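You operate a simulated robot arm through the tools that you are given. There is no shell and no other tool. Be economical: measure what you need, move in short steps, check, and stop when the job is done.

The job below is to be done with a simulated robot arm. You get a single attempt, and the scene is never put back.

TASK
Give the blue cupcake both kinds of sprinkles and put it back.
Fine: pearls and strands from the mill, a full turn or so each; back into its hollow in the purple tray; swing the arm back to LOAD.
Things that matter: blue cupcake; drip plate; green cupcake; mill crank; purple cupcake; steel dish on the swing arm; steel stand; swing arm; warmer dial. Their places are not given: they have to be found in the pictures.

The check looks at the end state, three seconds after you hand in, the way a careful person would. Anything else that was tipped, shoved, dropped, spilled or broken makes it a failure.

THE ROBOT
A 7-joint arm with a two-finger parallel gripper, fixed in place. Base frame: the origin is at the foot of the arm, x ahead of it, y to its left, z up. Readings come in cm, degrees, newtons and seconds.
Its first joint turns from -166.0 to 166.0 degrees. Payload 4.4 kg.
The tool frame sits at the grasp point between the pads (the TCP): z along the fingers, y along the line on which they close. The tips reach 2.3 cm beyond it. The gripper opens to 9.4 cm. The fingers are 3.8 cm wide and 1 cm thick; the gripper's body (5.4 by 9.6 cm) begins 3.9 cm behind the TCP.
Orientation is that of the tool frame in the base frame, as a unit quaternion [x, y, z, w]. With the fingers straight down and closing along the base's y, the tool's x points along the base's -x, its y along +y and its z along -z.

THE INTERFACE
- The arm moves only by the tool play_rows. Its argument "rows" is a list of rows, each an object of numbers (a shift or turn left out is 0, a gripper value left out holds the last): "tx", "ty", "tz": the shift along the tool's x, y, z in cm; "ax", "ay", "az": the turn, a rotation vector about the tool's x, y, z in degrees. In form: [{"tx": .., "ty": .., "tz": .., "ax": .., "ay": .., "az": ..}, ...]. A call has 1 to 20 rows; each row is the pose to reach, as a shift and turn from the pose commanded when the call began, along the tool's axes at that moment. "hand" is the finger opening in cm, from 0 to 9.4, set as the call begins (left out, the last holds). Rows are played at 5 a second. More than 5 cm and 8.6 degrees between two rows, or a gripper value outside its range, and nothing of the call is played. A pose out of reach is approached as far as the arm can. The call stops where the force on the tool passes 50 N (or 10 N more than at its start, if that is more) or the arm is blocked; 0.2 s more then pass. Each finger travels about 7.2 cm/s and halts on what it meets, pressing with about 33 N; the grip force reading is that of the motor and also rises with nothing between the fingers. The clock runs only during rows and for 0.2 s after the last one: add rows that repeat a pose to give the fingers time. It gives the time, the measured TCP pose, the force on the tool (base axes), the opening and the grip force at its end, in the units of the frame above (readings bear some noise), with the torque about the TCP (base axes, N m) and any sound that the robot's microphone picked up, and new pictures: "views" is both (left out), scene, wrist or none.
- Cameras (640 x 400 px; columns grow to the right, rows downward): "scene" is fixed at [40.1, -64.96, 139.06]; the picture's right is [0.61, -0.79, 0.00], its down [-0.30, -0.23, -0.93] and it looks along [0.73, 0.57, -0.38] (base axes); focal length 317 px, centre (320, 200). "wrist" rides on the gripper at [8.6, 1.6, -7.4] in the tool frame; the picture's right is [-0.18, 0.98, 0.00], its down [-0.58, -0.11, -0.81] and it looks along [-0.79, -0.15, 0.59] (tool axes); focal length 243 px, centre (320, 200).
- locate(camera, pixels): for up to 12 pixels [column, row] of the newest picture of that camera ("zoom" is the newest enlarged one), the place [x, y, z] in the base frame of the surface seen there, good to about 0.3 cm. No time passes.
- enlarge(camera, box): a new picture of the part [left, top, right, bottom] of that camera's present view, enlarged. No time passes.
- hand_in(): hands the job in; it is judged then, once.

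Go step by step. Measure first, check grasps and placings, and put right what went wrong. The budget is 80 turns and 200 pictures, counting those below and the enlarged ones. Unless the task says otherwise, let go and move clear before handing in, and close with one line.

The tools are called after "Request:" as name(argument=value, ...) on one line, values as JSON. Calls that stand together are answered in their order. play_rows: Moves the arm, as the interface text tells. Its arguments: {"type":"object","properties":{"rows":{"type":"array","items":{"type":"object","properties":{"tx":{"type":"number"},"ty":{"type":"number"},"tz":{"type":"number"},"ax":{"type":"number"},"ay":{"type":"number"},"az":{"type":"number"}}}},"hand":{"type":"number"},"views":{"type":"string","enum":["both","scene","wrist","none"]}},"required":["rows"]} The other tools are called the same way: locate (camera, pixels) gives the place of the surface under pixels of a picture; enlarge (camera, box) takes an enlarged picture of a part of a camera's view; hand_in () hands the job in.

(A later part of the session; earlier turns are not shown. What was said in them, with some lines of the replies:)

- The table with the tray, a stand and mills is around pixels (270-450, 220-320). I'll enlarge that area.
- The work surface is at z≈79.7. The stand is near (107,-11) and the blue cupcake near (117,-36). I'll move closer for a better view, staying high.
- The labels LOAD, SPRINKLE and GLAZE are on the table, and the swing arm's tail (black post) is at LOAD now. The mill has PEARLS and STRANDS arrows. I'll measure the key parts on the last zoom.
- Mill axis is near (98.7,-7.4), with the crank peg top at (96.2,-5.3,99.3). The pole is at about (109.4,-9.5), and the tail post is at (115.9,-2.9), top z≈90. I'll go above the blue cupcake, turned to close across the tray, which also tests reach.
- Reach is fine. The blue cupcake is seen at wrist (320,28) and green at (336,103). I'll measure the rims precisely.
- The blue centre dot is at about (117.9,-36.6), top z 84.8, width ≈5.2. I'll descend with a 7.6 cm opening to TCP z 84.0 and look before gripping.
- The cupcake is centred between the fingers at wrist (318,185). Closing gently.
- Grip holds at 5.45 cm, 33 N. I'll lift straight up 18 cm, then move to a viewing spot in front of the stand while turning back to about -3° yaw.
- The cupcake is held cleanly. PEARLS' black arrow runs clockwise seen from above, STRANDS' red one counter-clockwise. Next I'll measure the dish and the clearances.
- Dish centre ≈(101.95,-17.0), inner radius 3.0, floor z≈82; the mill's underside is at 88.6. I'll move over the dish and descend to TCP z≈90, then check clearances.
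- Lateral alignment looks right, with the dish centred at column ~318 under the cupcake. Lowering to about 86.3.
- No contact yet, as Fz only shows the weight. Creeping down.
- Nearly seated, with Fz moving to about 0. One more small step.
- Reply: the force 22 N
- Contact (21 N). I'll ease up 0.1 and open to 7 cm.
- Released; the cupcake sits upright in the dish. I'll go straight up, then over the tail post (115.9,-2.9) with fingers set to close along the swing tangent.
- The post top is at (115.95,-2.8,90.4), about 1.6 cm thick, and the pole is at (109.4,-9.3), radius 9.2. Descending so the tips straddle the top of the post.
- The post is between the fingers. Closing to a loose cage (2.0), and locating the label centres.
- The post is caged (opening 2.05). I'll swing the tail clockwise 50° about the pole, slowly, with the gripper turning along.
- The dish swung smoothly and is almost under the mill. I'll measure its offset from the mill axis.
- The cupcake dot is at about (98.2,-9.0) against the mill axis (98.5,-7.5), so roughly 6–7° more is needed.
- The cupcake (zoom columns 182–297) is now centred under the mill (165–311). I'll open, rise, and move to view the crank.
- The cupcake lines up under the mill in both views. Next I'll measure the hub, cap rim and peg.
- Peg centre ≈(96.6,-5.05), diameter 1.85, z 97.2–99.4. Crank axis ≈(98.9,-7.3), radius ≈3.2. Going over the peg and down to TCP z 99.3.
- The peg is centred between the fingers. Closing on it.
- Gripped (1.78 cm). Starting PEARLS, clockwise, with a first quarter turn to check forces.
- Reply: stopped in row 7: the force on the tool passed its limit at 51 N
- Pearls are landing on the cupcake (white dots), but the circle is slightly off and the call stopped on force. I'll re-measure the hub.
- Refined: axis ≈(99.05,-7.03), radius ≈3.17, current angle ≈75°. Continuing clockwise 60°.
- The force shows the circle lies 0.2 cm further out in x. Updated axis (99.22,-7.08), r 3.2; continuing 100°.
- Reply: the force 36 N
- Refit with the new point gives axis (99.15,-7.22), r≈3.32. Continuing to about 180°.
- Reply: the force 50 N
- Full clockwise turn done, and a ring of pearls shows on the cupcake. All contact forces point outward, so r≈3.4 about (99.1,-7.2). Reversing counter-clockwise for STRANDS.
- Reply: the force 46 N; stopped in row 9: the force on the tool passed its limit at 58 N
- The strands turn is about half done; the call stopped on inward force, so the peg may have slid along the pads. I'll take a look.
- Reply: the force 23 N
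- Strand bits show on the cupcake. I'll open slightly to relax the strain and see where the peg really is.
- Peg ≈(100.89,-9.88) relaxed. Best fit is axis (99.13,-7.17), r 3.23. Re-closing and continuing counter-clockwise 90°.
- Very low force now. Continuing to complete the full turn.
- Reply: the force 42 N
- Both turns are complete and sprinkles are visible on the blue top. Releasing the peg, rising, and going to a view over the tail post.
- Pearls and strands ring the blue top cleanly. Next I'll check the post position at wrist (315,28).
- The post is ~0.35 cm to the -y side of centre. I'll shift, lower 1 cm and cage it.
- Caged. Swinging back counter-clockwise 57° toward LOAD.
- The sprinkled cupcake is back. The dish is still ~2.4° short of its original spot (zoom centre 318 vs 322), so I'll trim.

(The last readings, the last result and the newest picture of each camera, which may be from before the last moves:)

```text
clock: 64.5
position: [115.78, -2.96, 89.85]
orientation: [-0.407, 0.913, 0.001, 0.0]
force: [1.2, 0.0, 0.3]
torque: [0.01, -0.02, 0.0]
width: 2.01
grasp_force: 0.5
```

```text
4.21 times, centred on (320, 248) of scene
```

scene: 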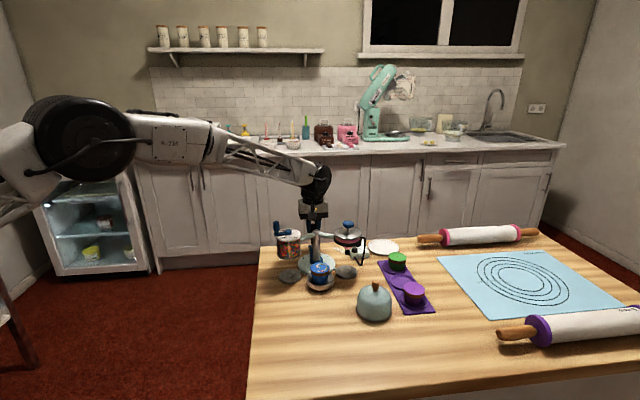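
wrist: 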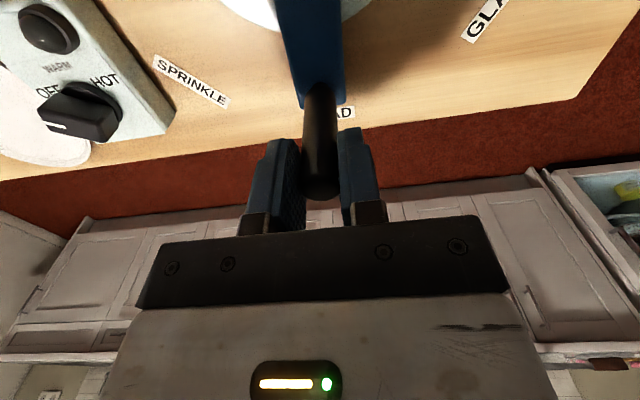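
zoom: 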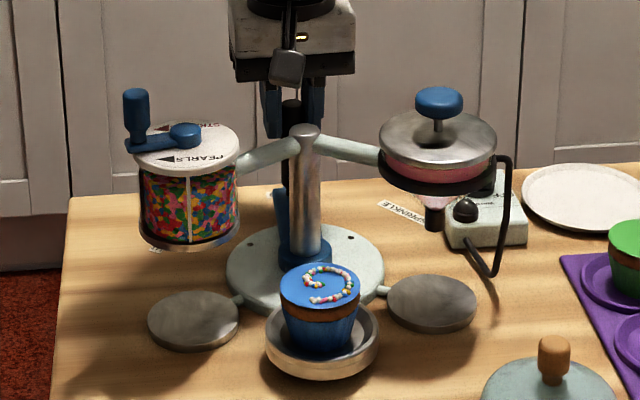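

The dish matches its original location. Opening, rising, and moving above the dish with yaw -3°.

Request:
play_rows(rows=[{"tz": 0}, {"tz": 0}, {"tz": -4}, {"tz": -8.5}, {"tz": -13}, {"tz": -16.5}, {"tz": -16.5, "tx": 2.5, "ty": 0.1, "az": 7}, {"tz": -16.5, "tx": 5, "ty": 0.2, "az": 14}, {"tz": -16.5, "tx": 7.5, "ty": 0.3, "az": 21}, {"tz": -16.5, "tx": 10, "ty": 0.4, "az": 28}, {"tz": -16.5, "tx": 12.5, "ty": 0.5, "az": 35}, {"tz": -16.5, "tx": 15, "ty": 0.7, "az": 42}, {"tz": -16.5, "tx": 17.5, "ty": 0.8, "az": 48}, {"tz": -16.5, "tx": 19.8, "ty": 0.9, "az": 51}, {"tz": -16.5, "tx": 19.8, "ty": 0.9, "az": 51}], hand=4.0)

Request:
enlarge(camera="scene", box=[300, 255, 340, 295])

Request:
enlarge(camera="wrist", box=[220, 0, 420, 120])

```text
clock: 67.7
position: [101.93, -17.12, 106.33]
orientation: [0.026, 1.0, 0.001, -0.001]
force: [0.9, 0.1, -0.4]
torque: [-0.01, 0.02, -0.01]
width: 4.02
grasp_force: 0.1
```

scene: 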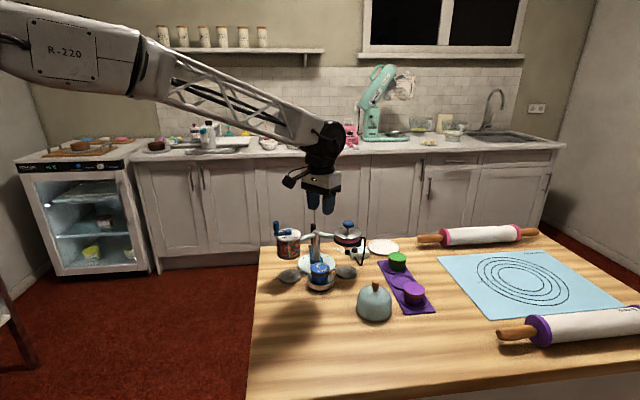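
wrist: 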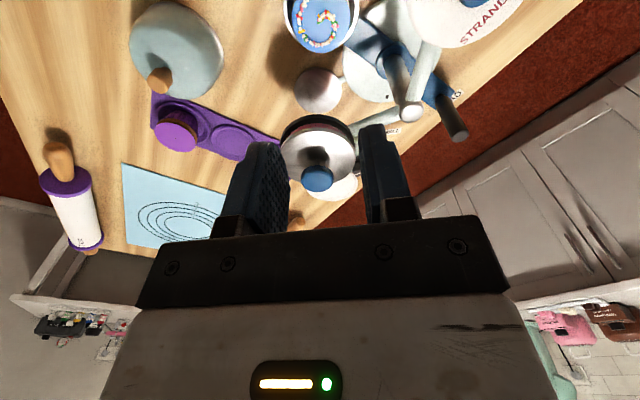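

```text
10.00 times, centred on (320, 275) of scene
```

zoom: 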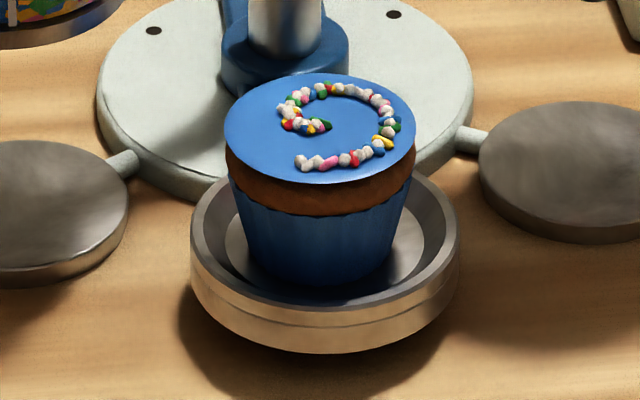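

```text
3.20 times, centred on (320, 60) of wrist
```

zoom: 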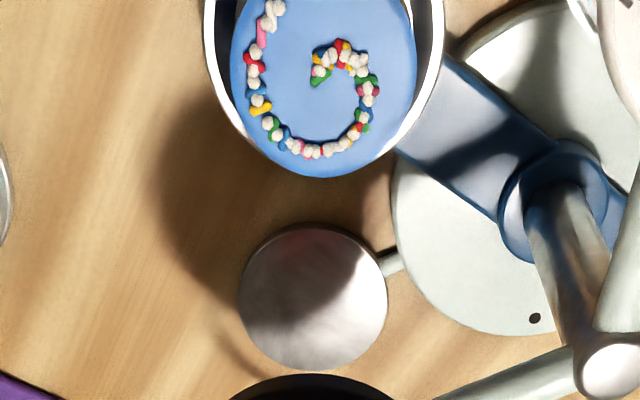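

Lovely result. I'll locate the cupcake top for the pick.

Request:
locate(camera="zoom", pixels=[[236, 60], [412, 60], [325, 172], [300, 70]])

Request:
locate(camera="scene", pixels=[[311, 268], [329, 268], [320, 263], [320, 273], [320, 268]])

```text
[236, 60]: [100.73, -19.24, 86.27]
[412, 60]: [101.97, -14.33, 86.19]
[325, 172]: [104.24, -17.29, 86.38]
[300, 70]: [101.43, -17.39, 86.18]
```

```text
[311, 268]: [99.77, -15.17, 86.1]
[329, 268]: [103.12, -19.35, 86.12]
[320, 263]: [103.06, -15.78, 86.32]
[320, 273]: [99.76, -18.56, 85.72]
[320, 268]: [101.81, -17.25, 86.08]
```

Cupcake centre ≈(101.55,-17.1). Descending with a 7.4 opening to TCP z≈85.8.

Request:
play_rows(rows=[{"tx": 0.3, "tz": 4.5}, {"tx": 0.3, "tz": 9}, {"tx": 0.3, "tz": 13}, {"tx": 0.3, "tz": 16}, {"tx": 0.3, "tz": 18.5}, {"tx": 0.3, "tz": 20.5}, {"tx": 0.3, "tz": 20.5}], hand=7.4)

Request:
enlarge(camera="wrist", box=[200, 50, 440, 230])

Request:
enlarge(camera="scene", box=[290, 240, 350, 295])

```text
clock: 69.3
position: [101.54, -16.97, 85.84]
orientation: [0.027, 1.0, 0.001, -0.001]
force: [0.3, 0.5, 0.3]
torque: [0.02, 0.0, 0.02]
width: 7.4
grasp_force: 0.0
```

scene: 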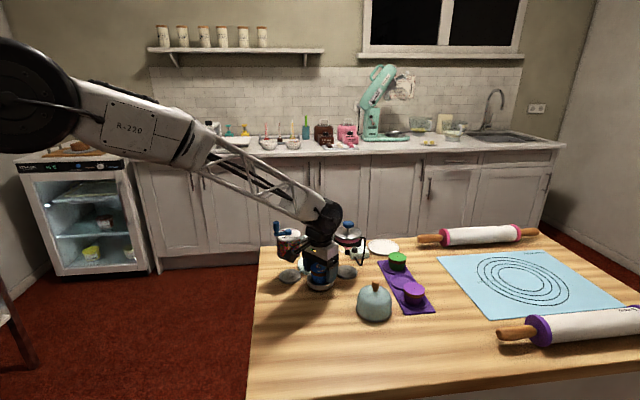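
wrist: 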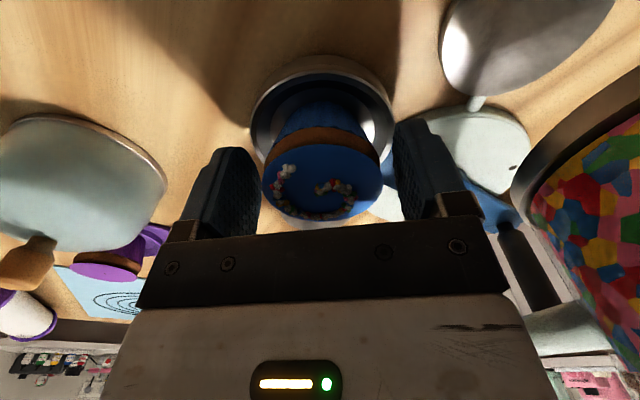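

```text
2.22 times, centred on (320, 140) of wrist
```

zoom: 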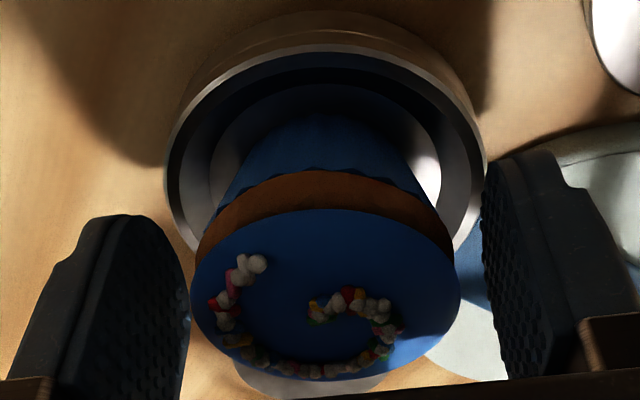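

```text
7.27 times, centred on (320, 268) of scene
```

zoom: 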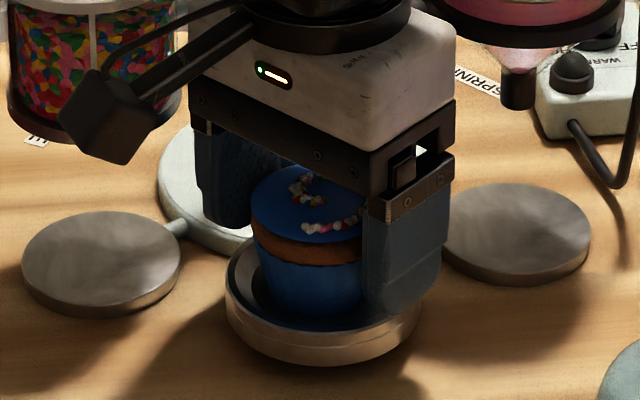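

The cupcake is ~0.2 cm left of centre. Shifting and closing.

Request:
play_rows(rows=[{"ty": -0.2}, {"ty": -0.2}], views="none")

Request:
play_rows(rows=[{"tz": 0}, {"tz": 0}, {"tz": 0}, {"tz": 0}], hand=4.6, views="wrist")

Request:
enlarge(camera="wrist", box=[200, 50, 440, 230])

```text
clock: 69.9
position: [101.59, -17.24, 85.76]
orientation: [0.026, 1.0, 0.001, -0.001]
force: [0.5, -0.7, 1.0]
torque: [-0.03, -0.01, 0.0]
width: 7.38
grasp_force: 0.1
```

```text
clock: 70.9
position: [101.54, -17.17, 85.89]
orientation: [0.026, 1.0, 0.001, -0.001]
force: [-0.1, -1.7, -0.1]
torque: [0.01, 0.02, 0.0]
width: 5.44
grasp_force: 32.8
```

wrist: 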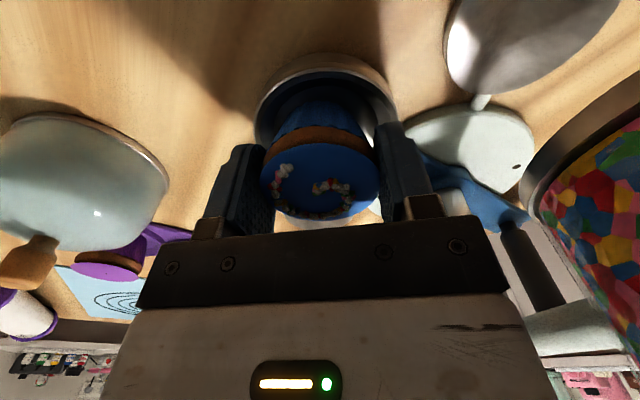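

```text
2.22 times, centred on (320, 140) of wrist
```

zoom: 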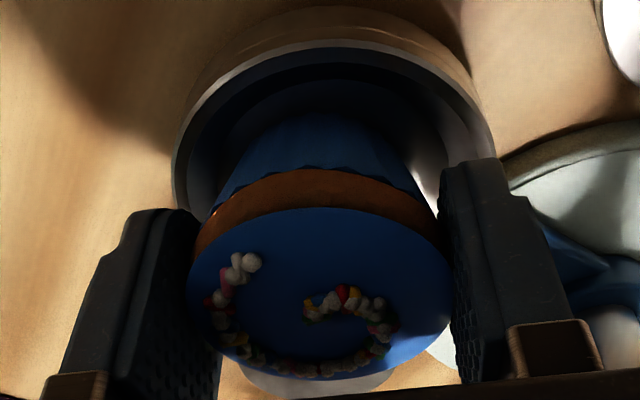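

Held at 5.44 cm. Lifting gently, then back out to the intermediate spot and on to above the tray, turning yaw to 42°.

Request:
play_rows(rows=[{"tz": -1}, {"tz": -3}, {"tz": -6}, {"tz": -9}, {"tz": -12}, {"tz": -15}, {"tz": -16.5}, {"tz": -16.5, "tx": 3, "ty": -2}, {"tz": -16.5, "tx": 6, "ty": -4.2}, {"tz": -16.5, "tx": 9, "ty": -6.5}, {"tz": -16.5, "tx": 10.98, "ty": -8.28}, {"tz": -16.5, "tx": 10.98, "ty": -8.28}], views="wrist")

```text
clock: 73.5
position: [90.23, -24.82, 102.53]
orientation: [0.027, 1.0, 0.001, -0.001]
force: [-0.1, 0.0, -1.9]
torque: [0.01, -0.04, -0.01]
width: 5.45
grasp_force: 33.0
```

wrist: 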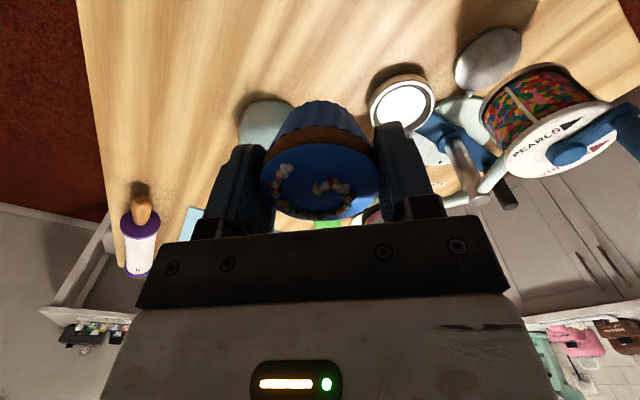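

Request:
play_rows(rows=[{"tx": -2.35, "ty": -0.85, "az": -3.75}, {"tx": -4.7, "ty": -1.7, "az": -7.5}, {"tx": -7.05, "ty": -2.55, "az": -11.25}, {"tx": -9.4, "ty": -3.4, "az": -15}, {"tx": -11.75, "ty": -4.25, "az": -18.75}, {"tx": -14.1, "ty": -5.1, "az": -22.5}, {"tx": -16.45, "ty": -5.95, "az": -26.25}, {"tx": -18.8, "ty": -6.8, "az": -30}, {"tx": -21.15, "ty": -7.65, "az": -33.75}, {"tx": -23.5, "ty": -8.5, "az": -37.5}, {"tx": -25.85, "ty": -9.35, "az": -41.25}, {"tx": -28.19, "ty": -10.22, "az": -45}, {"tx": -28.19, "ty": -10.22, "az": -45, "tz": 4}, {"tx": -28.19, "ty": -10.22, "az": -45, "tz": 8}, {"tx": -28.19, "ty": -10.22, "az": -45, "tz": 11}, {"tx": -28.19, "ty": -10.22, "az": -45, "tz": 11}])

Request:
enlarge(camera="scene", box=[370, 220, 450, 320])

Request:
enlarge(camera="wrist", box=[180, 0, 460, 220])

```text
clock: 76.9
position: [117.83, -36.46, 91.18]
orientation: [-0.358, 0.934, 0.0, 0.0]
force: [-0.4, 0.4, -1.6]
torque: [0.02, -0.01, 0.0]
width: 5.45
grasp_force: 33.7
```

scene: 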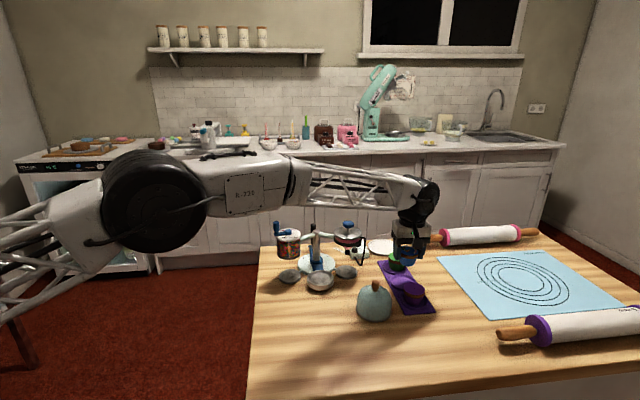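
wrist: 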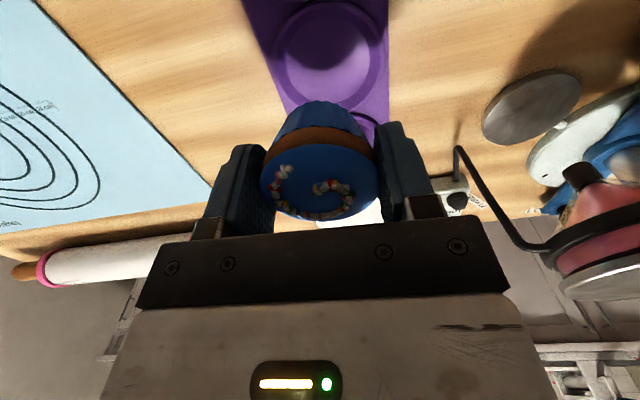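

```text
4.00 times, centred on (410, 270) of scene
```

zoom: 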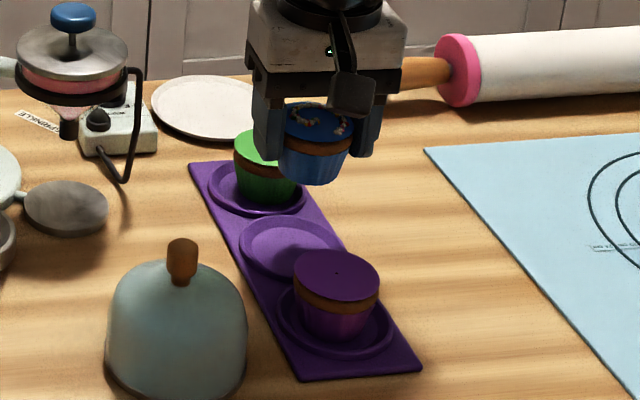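

```text
1.82 times, centred on (320, 110) of wrist
```

zoom: 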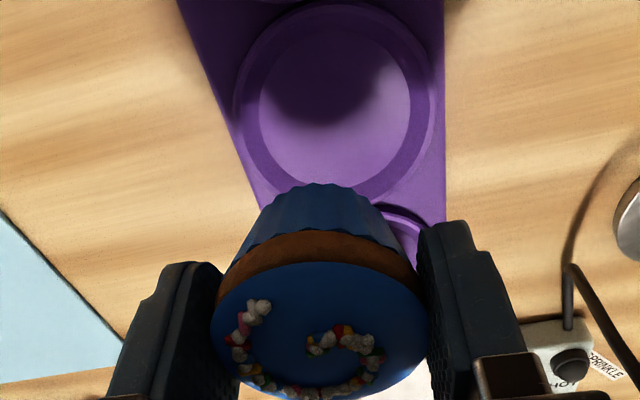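

The empty hollow is visible in both views. I'll locate its rim and floor edges to confirm the target.

Request:
locate(camera="zoom", pixels=[[262, 100], [408, 100], [335, 30], [335, 175], [240, 100], [432, 100], [335, 10], [335, 195], [335, 100]])

Request:
locate(camera="scene", pixels=[[391, 264], [414, 262], [402, 275], [403, 264]])

```text
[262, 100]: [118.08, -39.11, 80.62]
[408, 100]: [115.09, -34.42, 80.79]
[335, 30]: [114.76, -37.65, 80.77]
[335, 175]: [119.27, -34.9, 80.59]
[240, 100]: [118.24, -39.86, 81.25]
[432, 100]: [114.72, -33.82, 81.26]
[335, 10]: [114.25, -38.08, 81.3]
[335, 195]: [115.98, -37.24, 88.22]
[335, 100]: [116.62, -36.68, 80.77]
```

```text
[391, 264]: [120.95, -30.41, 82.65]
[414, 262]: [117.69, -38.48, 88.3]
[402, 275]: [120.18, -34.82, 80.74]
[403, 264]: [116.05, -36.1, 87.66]
```

The hollow's centre fits at about (117.1,-36.45), floor z 80.7. I'll shift to (117.3,-36.5) and lower to TCP ≈84.9.

Request:
play_rows(rows=[{"tx": 0.33, "ty": 0.38, "tz": 1}, {"tx": 0.33, "ty": 0.38, "tz": 3}, {"tx": 0.33, "ty": 0.38, "tz": 4.8}, {"tx": 0.33, "ty": 0.38, "tz": 5.8}, {"tx": 0.33, "ty": 0.38, "tz": 6.2}, {"tx": 0.33, "ty": 0.38, "tz": 6.2}])

Request:
enlarge(camera="scene", box=[380, 240, 440, 300])

Request:
enlarge(camera="wrist", box=[200, 0, 440, 220])

```text
clock: 78.3
position: [117.27, -36.48, 85.06]
orientation: [-0.359, 0.933, 0.001, -0.001]
force: [0.5, 1.1, -0.6]
torque: [-0.02, 0.0, -0.01]
width: 5.44
grasp_force: 33.5
```

scene: 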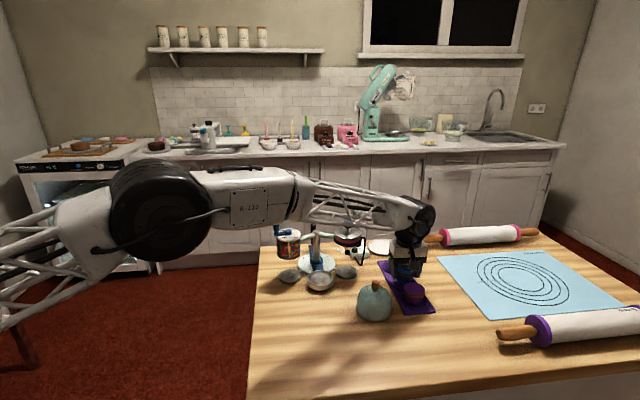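
wrist: 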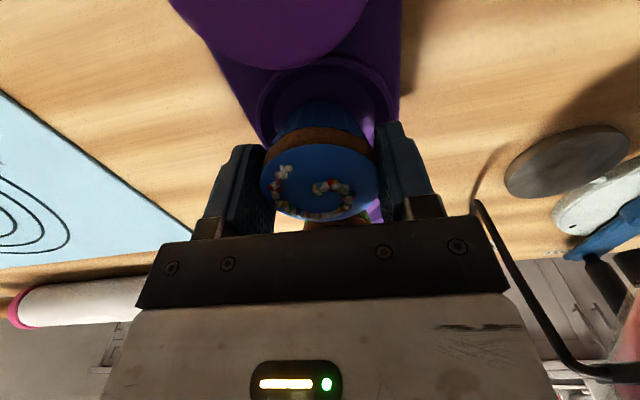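

```text
6.67 times, centred on (410, 270) of scene
```

zoom: 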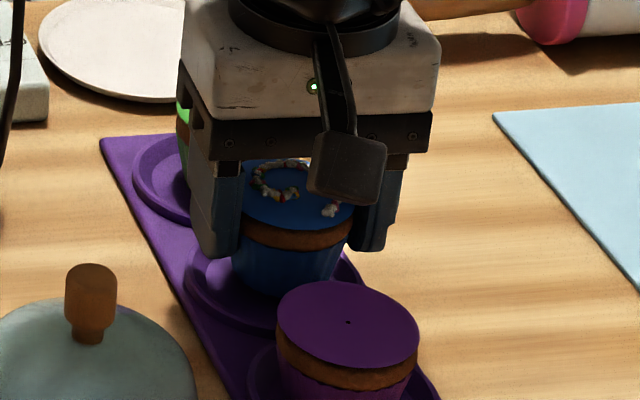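

```text
1.82 times, centred on (320, 110) of wrist
```

zoom: 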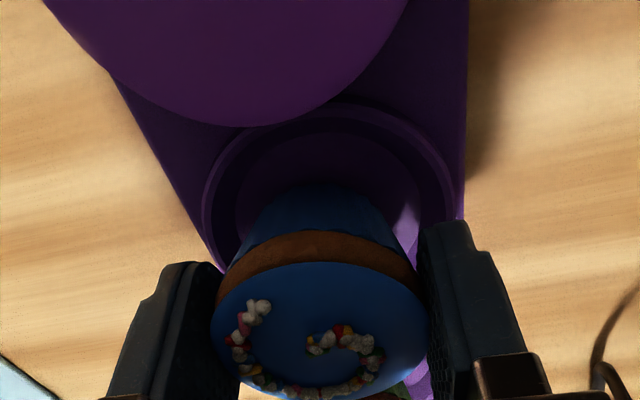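

Aligned well inside the ring. Creeping down.

Request:
play_rows(rows=[{"tz": 0.15}, {"tz": 0.3}, {"tz": 0.4}, {"tz": 0.4}], views="none")

```text
clock: 79.3
position: [117.28, -36.52, 84.53]
orientation: [-0.359, 0.934, 0.0, -0.001]
force: [-0.5, 0.8, -0.9]
torque: [0.01, -0.01, -0.04]
width: 5.46
grasp_force: 33.1
```

Request:
play_rows(rows=[{"tz": 0.1}, {"tz": 0.2}, {"tz": 0.2}], views="none")

```text
clock: 80.1
position: [117.3, -36.38, 84.47]
orientation: [-0.358, 0.934, 0.001, 0.0]
force: [0.5, 0.0, -0.4]
torque: [0.01, 0.0, -0.01]
width: 5.45
grasp_force: 33.1
```

Request:
play_rows(rows=[{"tz": 0.1}, {"tz": 0.15}, {"tz": 0.15}], views="none")

```text
clock: 80.9
position: [117.31, -36.55, 84.22]
orientation: [-0.358, 0.934, 0.001, 0.0]
force: [-0.3, 0.5, 0.3]
torque: [0.0, -0.01, 0.02]
width: 5.47
grasp_force: 32.8
```

Request:
play_rows(rows=[{"tz": 0.1}, {"tz": 0.12}, {"tz": 0.12}], views="none")

```text
clock: 81.7
position: [117.3, -36.57, 84.37]
orientation: [-0.358, 0.934, 0.0, 0.0]
force: [-1.1, -0.2, 10.6]
torque: [-0.02, 0.05, -0.03]
width: 5.42
grasp_force: 32.6
```

Contact at 10.6 N, so it is seated. Opening.

Request:
play_rows(rows=[{"tz": 0}, {"tz": 0}, {"tz": 0}], hand=7.4, views="wrist")

Request:
play_rows(rows=[{"tz": -1.5}, {"tz": -4}, {"tz": -8}, {"tz": -12.5}, {"tz": -17}, {"tz": -21}, {"tz": -24, "tx": 3}, {"tz": -25, "tx": 7}, {"tz": -25, "tx": 11}, {"tz": -25, "tx": 11}])

Request:
enlarge(camera="scene", box=[370, 235, 450, 315])

Request:
enlarge(camera="scene", box=[265, 200, 375, 330])

```text
clock: 82.5
position: [117.33, -36.51, 84.15]
orientation: [-0.357, 0.934, 0.002, -0.001]
force: [0.1, 0.3, -0.4]
torque: [0.0, 0.0, 0.02]
width: 7.41
grasp_force: 0.0
```

wrist: 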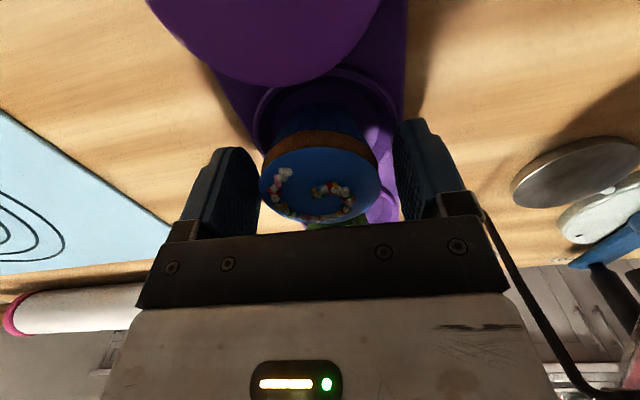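

```text
clock: 84.7
position: [109.17, -43.97, 109.26]
orientation: [-0.358, 0.934, 0.001, 0.0]
force: [1.0, -0.1, -0.5]
torque: [-0.03, 0.01, -0.04]
width: 7.4
grasp_force: 0.1
```

scene: 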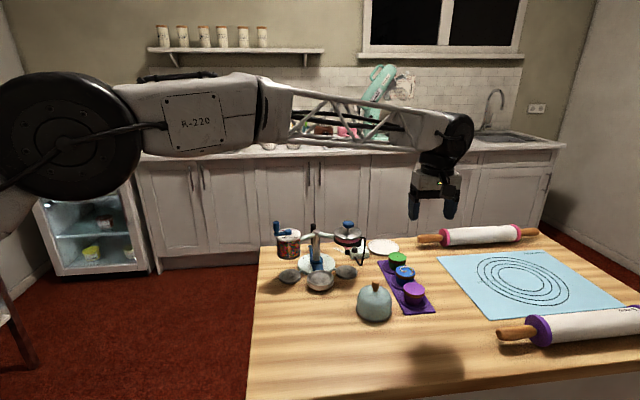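
wrist: 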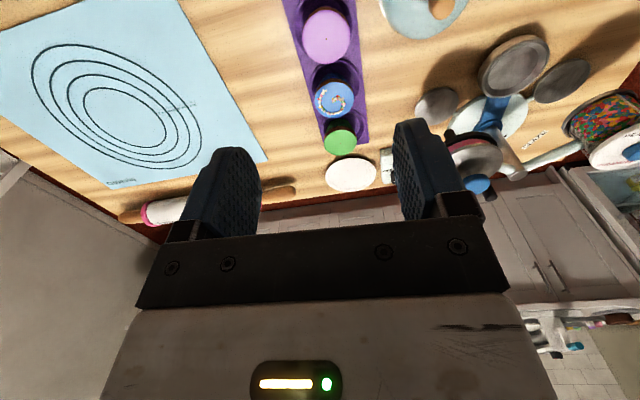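

```text
5.00 times, centred on (410, 275) of scene
```

zoom: 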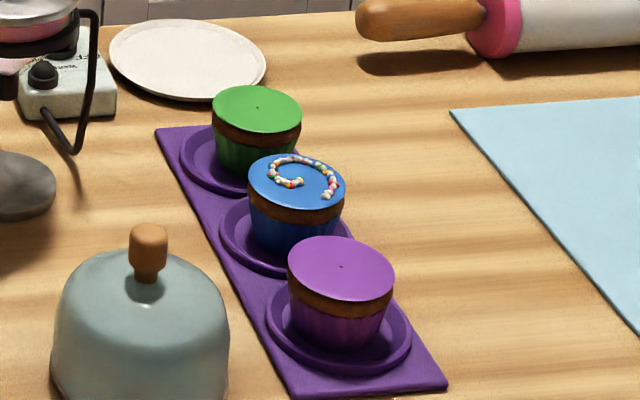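

```text
3.08 times, centred on (320, 265) of scene
```

zoom: 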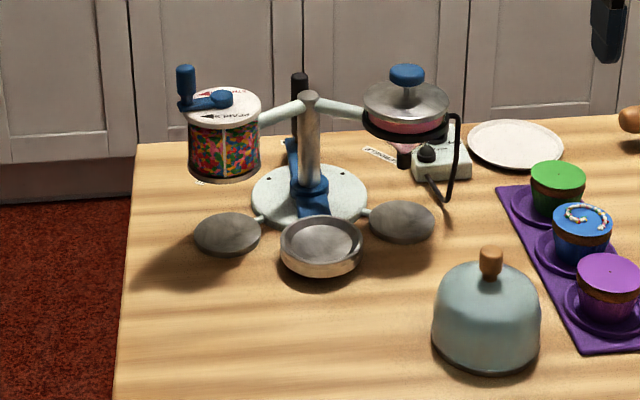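

The blue cupcake sits upright in its hollow with both kinds of sprinkles. The dish is empty and clean at LOAD, everything else is undisturbed, and the gripper is clear. Handing in.

Request:
hand_in()

```text
The job is handed in.
```

The blue cupcake got one full turn of pearls and one of strands. It is back in its hollow in the purple tray, and the swing arm is back at LOAD.
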